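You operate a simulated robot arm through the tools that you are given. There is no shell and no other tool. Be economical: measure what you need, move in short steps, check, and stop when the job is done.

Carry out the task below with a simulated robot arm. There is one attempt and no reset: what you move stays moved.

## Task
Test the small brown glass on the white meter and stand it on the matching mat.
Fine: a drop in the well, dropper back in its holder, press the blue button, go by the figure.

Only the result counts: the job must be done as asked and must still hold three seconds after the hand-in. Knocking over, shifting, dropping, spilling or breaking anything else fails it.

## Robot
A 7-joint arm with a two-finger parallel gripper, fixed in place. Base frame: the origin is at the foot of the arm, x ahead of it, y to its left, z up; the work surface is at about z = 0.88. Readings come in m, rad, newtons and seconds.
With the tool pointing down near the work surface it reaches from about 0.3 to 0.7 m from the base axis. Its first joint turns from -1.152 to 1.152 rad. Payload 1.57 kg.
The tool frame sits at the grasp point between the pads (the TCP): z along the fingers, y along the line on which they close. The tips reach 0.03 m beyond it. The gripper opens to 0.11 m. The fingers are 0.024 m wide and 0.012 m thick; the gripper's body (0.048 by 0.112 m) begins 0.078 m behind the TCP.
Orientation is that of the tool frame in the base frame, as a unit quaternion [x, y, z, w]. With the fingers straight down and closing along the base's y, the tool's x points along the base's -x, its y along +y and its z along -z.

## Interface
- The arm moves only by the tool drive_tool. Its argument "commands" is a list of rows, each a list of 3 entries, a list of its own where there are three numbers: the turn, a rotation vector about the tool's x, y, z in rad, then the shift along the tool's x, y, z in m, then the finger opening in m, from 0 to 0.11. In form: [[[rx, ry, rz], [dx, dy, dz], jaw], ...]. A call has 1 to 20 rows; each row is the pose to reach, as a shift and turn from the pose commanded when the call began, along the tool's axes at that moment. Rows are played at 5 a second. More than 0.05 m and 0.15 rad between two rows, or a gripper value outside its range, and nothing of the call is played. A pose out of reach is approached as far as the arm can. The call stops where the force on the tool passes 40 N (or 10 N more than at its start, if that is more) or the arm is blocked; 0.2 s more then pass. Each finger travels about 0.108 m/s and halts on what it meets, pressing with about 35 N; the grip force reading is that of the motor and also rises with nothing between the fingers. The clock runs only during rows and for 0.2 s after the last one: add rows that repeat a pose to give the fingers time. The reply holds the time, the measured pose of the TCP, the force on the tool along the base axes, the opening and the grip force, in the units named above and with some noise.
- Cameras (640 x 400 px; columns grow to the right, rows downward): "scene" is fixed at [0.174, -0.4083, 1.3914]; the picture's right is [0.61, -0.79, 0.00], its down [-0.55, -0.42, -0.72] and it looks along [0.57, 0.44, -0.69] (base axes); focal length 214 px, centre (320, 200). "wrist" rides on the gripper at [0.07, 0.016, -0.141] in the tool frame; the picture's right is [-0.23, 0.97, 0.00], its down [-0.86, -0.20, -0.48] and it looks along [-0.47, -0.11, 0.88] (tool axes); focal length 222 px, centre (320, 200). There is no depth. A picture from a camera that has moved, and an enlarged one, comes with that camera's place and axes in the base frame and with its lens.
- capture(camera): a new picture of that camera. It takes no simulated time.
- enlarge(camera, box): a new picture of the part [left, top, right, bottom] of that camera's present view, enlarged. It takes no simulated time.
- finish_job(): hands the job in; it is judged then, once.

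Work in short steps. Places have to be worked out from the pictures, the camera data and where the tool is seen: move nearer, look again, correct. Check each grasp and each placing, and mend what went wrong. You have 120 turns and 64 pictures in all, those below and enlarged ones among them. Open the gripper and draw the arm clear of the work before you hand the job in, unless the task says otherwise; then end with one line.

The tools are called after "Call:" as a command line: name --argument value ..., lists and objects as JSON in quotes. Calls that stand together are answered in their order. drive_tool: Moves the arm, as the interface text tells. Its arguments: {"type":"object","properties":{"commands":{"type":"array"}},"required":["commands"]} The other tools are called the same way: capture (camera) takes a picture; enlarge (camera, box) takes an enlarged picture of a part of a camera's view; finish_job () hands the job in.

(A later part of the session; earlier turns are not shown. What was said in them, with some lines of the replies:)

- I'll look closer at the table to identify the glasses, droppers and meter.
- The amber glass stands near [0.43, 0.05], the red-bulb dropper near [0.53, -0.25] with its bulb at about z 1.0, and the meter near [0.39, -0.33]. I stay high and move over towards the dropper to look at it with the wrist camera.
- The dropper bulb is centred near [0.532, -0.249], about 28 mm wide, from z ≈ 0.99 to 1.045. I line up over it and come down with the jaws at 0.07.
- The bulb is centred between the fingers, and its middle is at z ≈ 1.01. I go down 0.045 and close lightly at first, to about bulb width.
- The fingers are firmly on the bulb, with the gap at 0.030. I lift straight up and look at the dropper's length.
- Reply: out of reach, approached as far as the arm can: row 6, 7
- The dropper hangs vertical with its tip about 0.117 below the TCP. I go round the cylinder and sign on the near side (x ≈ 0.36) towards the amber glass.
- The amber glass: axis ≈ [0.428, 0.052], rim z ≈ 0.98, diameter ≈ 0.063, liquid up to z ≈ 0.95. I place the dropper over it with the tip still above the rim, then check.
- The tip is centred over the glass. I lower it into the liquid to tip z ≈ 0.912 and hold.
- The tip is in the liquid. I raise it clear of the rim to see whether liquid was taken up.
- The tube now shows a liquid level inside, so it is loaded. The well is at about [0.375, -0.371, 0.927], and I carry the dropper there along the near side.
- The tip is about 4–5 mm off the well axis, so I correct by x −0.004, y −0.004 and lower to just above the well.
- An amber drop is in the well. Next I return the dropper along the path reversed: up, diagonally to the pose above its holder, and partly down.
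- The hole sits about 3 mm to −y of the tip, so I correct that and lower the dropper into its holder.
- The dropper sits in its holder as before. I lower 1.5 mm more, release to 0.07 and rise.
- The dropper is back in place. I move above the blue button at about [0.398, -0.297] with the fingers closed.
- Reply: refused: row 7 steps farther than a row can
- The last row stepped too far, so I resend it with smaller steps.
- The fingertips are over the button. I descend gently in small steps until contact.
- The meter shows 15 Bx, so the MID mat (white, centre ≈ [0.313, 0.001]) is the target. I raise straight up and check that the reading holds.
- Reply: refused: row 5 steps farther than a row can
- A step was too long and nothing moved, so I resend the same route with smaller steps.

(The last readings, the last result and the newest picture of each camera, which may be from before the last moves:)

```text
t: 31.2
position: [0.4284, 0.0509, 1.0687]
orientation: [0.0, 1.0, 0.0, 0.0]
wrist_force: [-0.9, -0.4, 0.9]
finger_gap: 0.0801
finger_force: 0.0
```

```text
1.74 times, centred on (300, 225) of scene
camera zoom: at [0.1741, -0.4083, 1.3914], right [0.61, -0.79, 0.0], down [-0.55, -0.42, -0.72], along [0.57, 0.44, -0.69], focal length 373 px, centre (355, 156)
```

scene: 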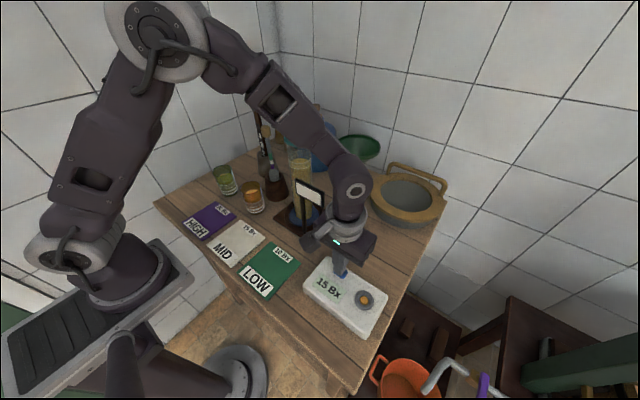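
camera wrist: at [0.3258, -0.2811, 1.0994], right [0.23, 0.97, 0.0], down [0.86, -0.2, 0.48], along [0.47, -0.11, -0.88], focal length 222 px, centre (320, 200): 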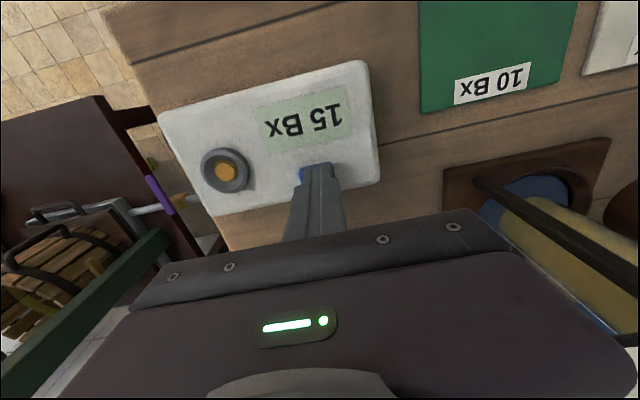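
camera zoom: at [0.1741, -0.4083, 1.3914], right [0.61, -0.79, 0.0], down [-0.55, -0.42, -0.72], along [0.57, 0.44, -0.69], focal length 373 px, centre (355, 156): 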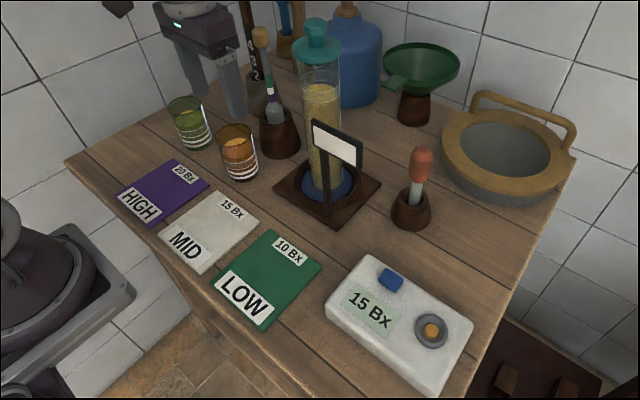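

The jaws are centred on the glass, with about 2 cm to the stand and plenty to the green glass. I lower to the grasp height of z ≈ 0.935.

Call:
drive_tool --commands '[[[0, 0, 0], [-0.002, 0, 0.03], 0.08], [[0, 0, 0], [-0.002, 0, 0.06], 0.08], [[0, 0, 0], [-0.002, 0, 0.09], 0.08], [[0, 0, 0], [-0.002, 0, 0.115], 0.08], [[0, 0, 0], [-0.002, 0, 0.134], 0.08], [[0, 0, 0], [-0.002, 0, 0.134], 0.08]]'

Call:
enlarge --camera "scene" --box '[200, 120, 320, 220]'

Call:
enlarge --camera "wrist" --box '[220, 60, 440, 220]'

```text
t: 32.6
position: [0.4308, 0.0519, 0.935]
orientation: [-0.001, 1.0, 0.0, -0.001]
wrist_force: [0.2, 0.3, -0.3]
finger_gap: 0.0801
finger_force: 0.0
```

```text
4.00 times, centred on (260, 170) of scene
camera zoom: at [0.1741, -0.4083, 1.3914], right [0.61, -0.79, 0.0], down [-0.55, -0.42, -0.72], along [0.57, 0.44, -0.69], focal length 858 px, centre (560, 320)
```

zoom: 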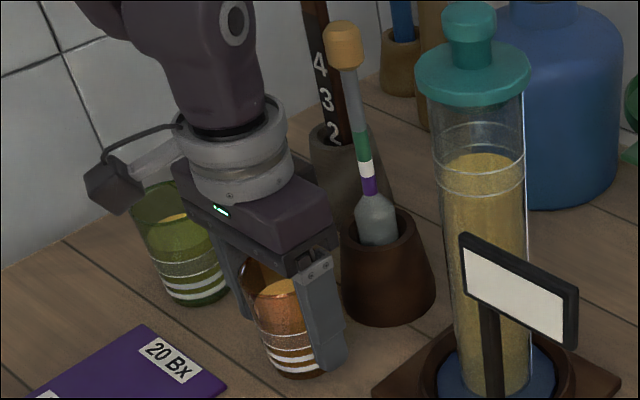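

```text
2.50 times, centred on (330, 140) of wrist
camera zoom: at [0.3604, 0.0671, 1.075], right [0.23, 0.97, 0.0], down [0.86, -0.2, 0.48], along [0.47, -0.11, -0.88], focal length 555 px, centre (295, 350)
```

zoom: 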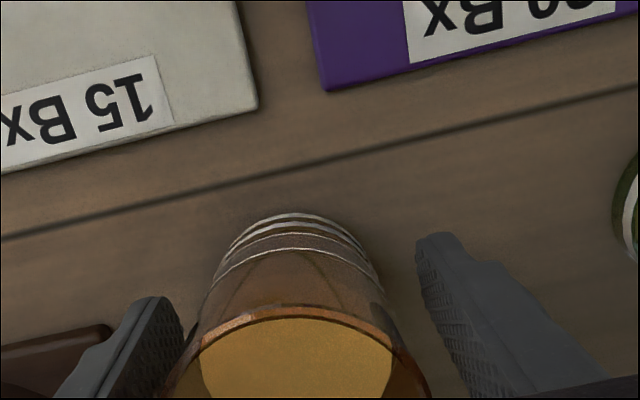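

The fingers straddle the glass cleanly, so I close slowly.

Call:
drive_tool --commands '[[[0, 0, 0], [0, 0, 0], 0.07], [[0, 0, 0], [0, 0, 0], 0.063], [[0, 0, 0], [0, 0, 0], 0.058], [[0, 0, 0], [0, 0, 0], 0.054], [[0, 0, 0], [0, 0, 0], 0.05], [[0, 0, 0], [0, 0, 0], 0.05], [[0, 0, 0], [0, 0, 0], 0.05]]'

```text
t: 34.2
position: [0.4308, 0.0507, 0.9352]
orientation: [0.0, 1.0, -0.001, 0.001]
wrist_force: [0.7, -1.5, 0.7]
finger_gap: 0.0614
finger_force: 34.8
```

The glass is gripped at 0.061. I lift it slowly by 4 cm and check.

Call:
drive_tool --commands '[[[0, 0, 0], [0, 0, -0.003], 0.05], [[0, 0, 0], [0, 0, -0.009], 0.05], [[0, 0, 0], [0, 0, -0.017], 0.05], [[0, 0, 0], [0, 0, -0.026], 0.05], [[0, 0, 0], [0, 0, -0.034], 0.05], [[0, 0, 0], [0, 0, -0.039], 0.05], [[0, 0, 0], [0, 0, -0.04], 0.05], [[0, 0, 0], [0, 0, -0.04], 0.05]]'

Call:
enlarge --camera "scene" --box '[180, 120, 320, 240]'

```text
t: 36.0
position: [0.4315, 0.051, 0.9759]
orientation: [-0.001, 1.0, 0.0, 0.0]
wrist_force: [0.4, -0.2, -3.0]
finger_gap: 0.0613
finger_force: 35.1
```

```text
3.33 times, centred on (250, 180) of scene
camera zoom: at [0.1741, -0.4083, 1.3914], right [0.61, -0.79, 0.0], down [-0.55, -0.42, -0.72], along [0.57, 0.44, -0.69], focal length 715 px, centre (553, 267)
```

zoom: 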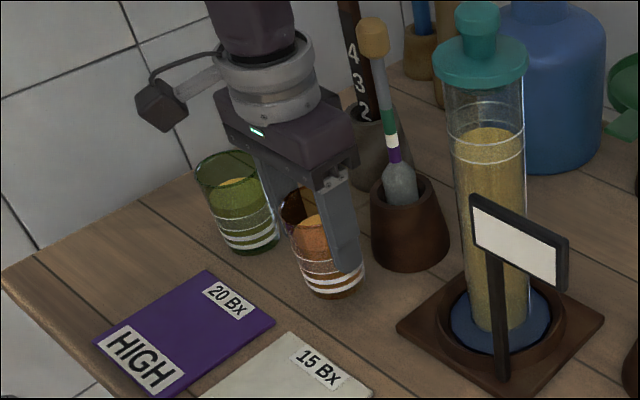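

The glass is held upright and clear. I carry it smoothly over the MID mat to about [0.319, 0.002].

Call:
drive_tool --commands '[[[0, 0, 0], [0.002, -0.001, 0], 0.05], [[0, 0, 0], [0.007, -0.003, 0], 0.05], [[0, 0, 0], [0.015, -0.0065, 0], 0.05], [[0, 0, 0], [0.025, -0.011, 0], 0.05], [[0, 0, 0], [0.036, -0.016, 0], 0.05], [[0, 0, 0], [0.048, -0.021, 0], 0.05], [[0, 0, 0], [0.06, -0.0263, 0], 0.05], [[0, 0, 0], [0.072, -0.0315, 0], 0.05], [[0, 0, 0], [0.084, -0.0368, 0], 0.05], [[0, 0, 0], [0.095, -0.0416, 0], 0.05], [[0, 0, 0], [0.103, -0.045, 0], 0.05], [[0, 0, 0], [0.109, -0.0475, 0], 0.05], [[0, 0, 0], [0.112, -0.049, 0], 0.05], [[0, 0, 0], [0.112, -0.049, 0], 0.05]]'

Call:
enlarge --camera "scene" --box '[170, 160, 310, 300]'

Call:
enlarge --camera "wrist" --box '[200, 40, 440, 220]'

```text
t: 39.0
position: [0.3189, 0.0023, 0.9755]
orientation: [-0.001, 1.0, -0.001, 0.001]
wrist_force: [0.4, -0.6, -2.6]
finger_gap: 0.0613
finger_force: 35.2
```

```text
2.86 times, centred on (240, 230) of scene
camera zoom: at [0.1741, -0.4083, 1.3914], right [0.61, -0.79, 0.0], down [-0.55, -0.42, -0.72], along [0.57, 0.44, -0.69], focal length 613 px, centre (549, 114)
```

zoom: 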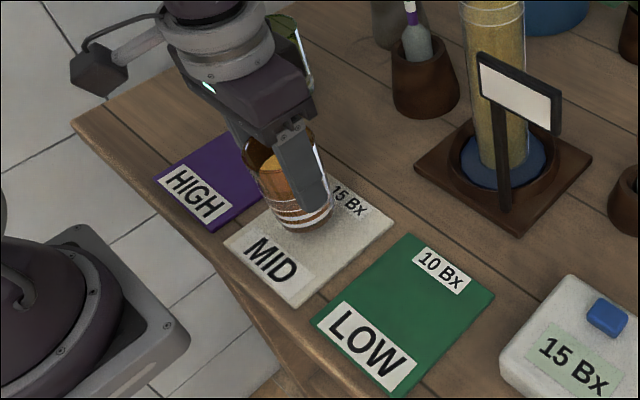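

```text
2.22 times, centred on (320, 130) of wrist
camera zoom: at [0.2493, 0.0184, 1.1156], right [0.23, 0.97, 0.0], down [0.86, -0.2, 0.48], along [0.47, -0.11, -0.88], focal length 494 px, centre (320, 356)
```

zoom: 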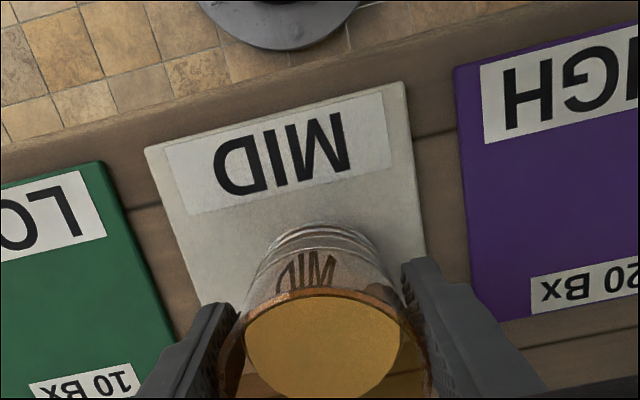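

The glass is centred over MID. I lower it slowly to just above the mat and feel for contact.

Call:
drive_tool --commands '[[[0, 0, 0], [0, 0, 0.004], 0.05], [[0, 0, 0], [0, 0, 0.012], 0.05], [[0, 0, 0], [0, 0, 0.021], 0.05], [[0, 0, 0], [0, 0, 0.029], 0.05], [[0, 0, 0], [0, 0, 0.033], 0.05], [[0, 0, 0], [0, 0, 0.035], 0.05], [[0, 0, 0], [0, 0, 0.035], 0.05]]'

Call:
enlarge --camera "scene" --box '[200, 180, 290, 260]'

```text
t: 40.1
position: [0.3206, 0.0007, 0.9462]
orientation: [0.0, 1.0, 0.0, 0.001]
wrist_force: [-3.1, 0.1, 25.3]
finger_gap: 0.0613
finger_force: 34.8
stopped in row 5: the force on the tool passed its limit (the readings are from after the stop); the commanded pose is now the measured one
```

```text
5.00 times, centred on (245, 220) of scene
camera zoom: at [0.1737, -0.4083, 1.3914], right [0.61, -0.79, 0.0], down [-0.55, -0.42, -0.72], along [0.57, 0.44, -0.69], focal length 1072 px, centre (695, 100)
```

zoom: 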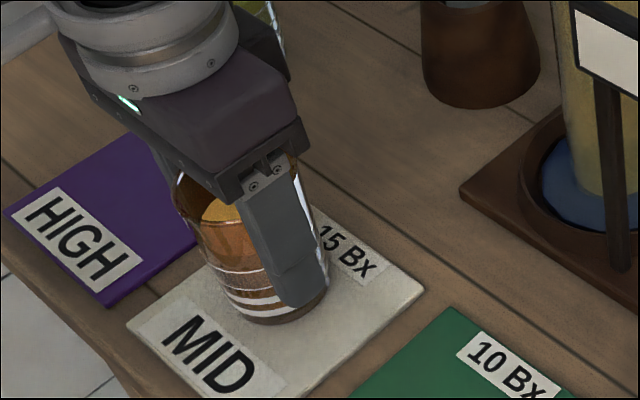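

The glass touched the mat, with 25 N on it. I ease off 1 mm and see the force.

Call:
drive_tool --commands '[[[0, 0, 0], [0, 0, -0.0005], 0.05], [[0, 0, 0], [0, 0, -0.001], 0.05], [[0, 0, 0], [0, 0, -0.001], 0.05]]'

```text
t: 40.9
position: [0.3204, 0.0009, 0.9464]
orientation: [0.0, 1.0, -0.001, 0.002]
wrist_force: [0.4, 0.4, -3.1]
finger_gap: 0.0612
finger_force: 35.5
```

It now hangs just off the mat, so I lower 0.7 mm and open slowly.

Call:
drive_tool --commands '[[[0, 0, 0], [0, 0, 0.0007], 0.05], [[0, 0, 0], [0, 0, 0.0007], 0.05]]'

Call:
enlarge --camera "scene" --box '[220, 210, 265, 250]'

```text
t: 41.5
position: [0.3199, 0.0012, 0.945]
orientation: [0.0, 1.0, 0.0, 0.002]
wrist_force: [-1.5, 0.8, 15.9]
finger_gap: 0.0612
finger_force: 35.6
```

```text
10.00 times, centred on (242, 230) of scene
camera zoom: at [0.1739, -0.4083, 1.3914], right [0.61, -0.79, 0.0], down [-0.55, -0.42, -0.72], along [0.57, 0.44, -0.69], focal length 2145 px, centre (1095, -100)
```

zoom: 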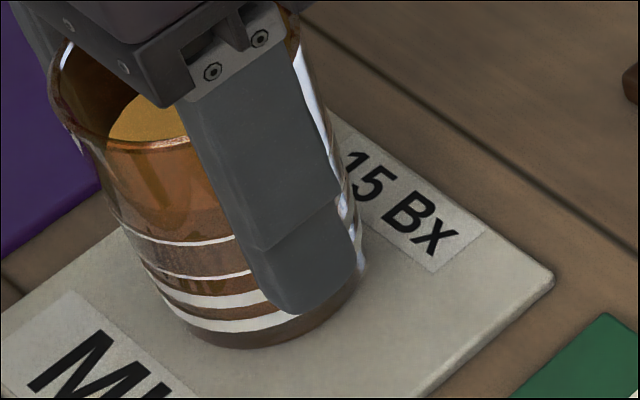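

The base rests on the mat under light load. I open slowly, then rise straight up.

Call:
drive_tool --commands '[[[0, 0, 0], [0, 0, -0.0004], 0.05], [[0, 0, 0], [0, 0, -0.0004], 0.061], [[0, 0, 0], [0, 0, -0.0004], 0.063], [[0, 0, 0], [0, 0, -0.0004], 0.067], [[0, 0, 0], [0, 0, -0.0004], 0.075], [[0, 0, 0], [0, 0, -0.0004], 0.085], [[0, 0, 0], [0, 0, -0.0004], 0.085], [[0, 0, 0], [0, 0, -0.02], 0.085], [[0, 0, 0], [0, 0, -0.05], 0.085], [[0, 0, 0], [0, 0, -0.09], 0.085], [[0, 0, 0], [0, 0, -0.13], 0.085], [[0, 0, 0], [0, 0, -0.17], 0.085], [[0, 0, 0], [0, 0, -0.21], 0.085], [[0, 0, 0], [0, 0, -0.25], 0.085], [[0, 0, 0], [0, 0, -0.27], 0.085], [[0, 0, 0], [0, 0, -0.27], 0.085]]'

Call:
capture --camera "scene"

Call:
enlarge --camera "scene" --box '[160, 150, 400, 340]'

Call:
capture --camera "wrist"

```text
t: 44.9
position: [0.3195, 0.0011, 1.2171]
orientation: [0.0, 1.0, 0.0, 0.003]
wrist_force: [0.2, 0.0, 0.1]
finger_gap: 0.0849
finger_force: 0.0
```

```text
13 pictures are left
```

scene: 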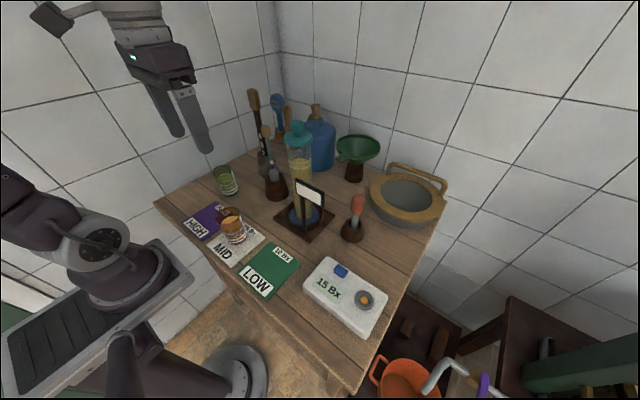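

```text
2.11 times, centred on (280, 245) of scene
camera zoom: at [0.174, -0.4083, 1.3914], right [0.61, -0.79, 0.0], down [-0.55, -0.42, -0.72], along [0.57, 0.44, -0.69], focal length 452 px, centre (404, 105)
```

zoom: 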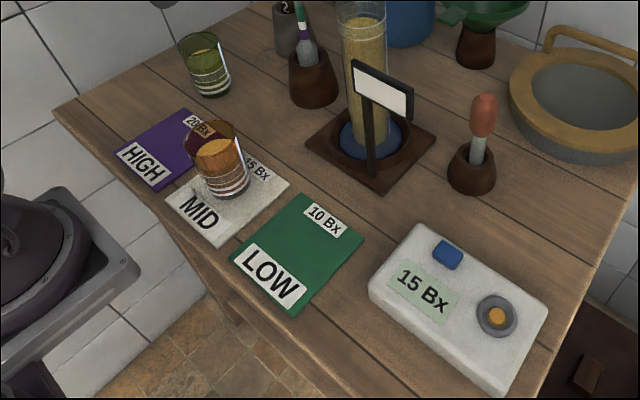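

```text
11 pictures are left
camera wrist: at [0.2487, 0.0158, 1.3571], right [0.23, 0.97, 0.0], down [0.85, -0.2, 0.48], along [0.47, -0.11, -0.88], focal length 222 px, centre (320, 200)
```

wrist: 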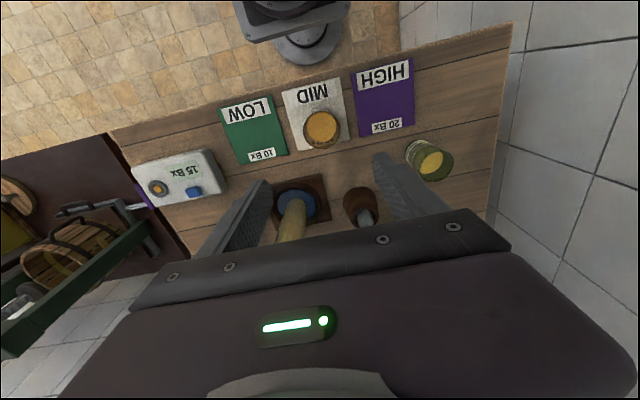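

The glass stands upright on the MID mat, the dropper is in its holder, the meter reads 15 Bx, and the open gripper is well clear. I hand in the job.

Call:
finish_job

```text
The job is handed in.
```

The small brown glass tested at 15 Bx and now stands on the white MID (15 Bx) mat. The dropper is back in its holder, and the job is handed in.
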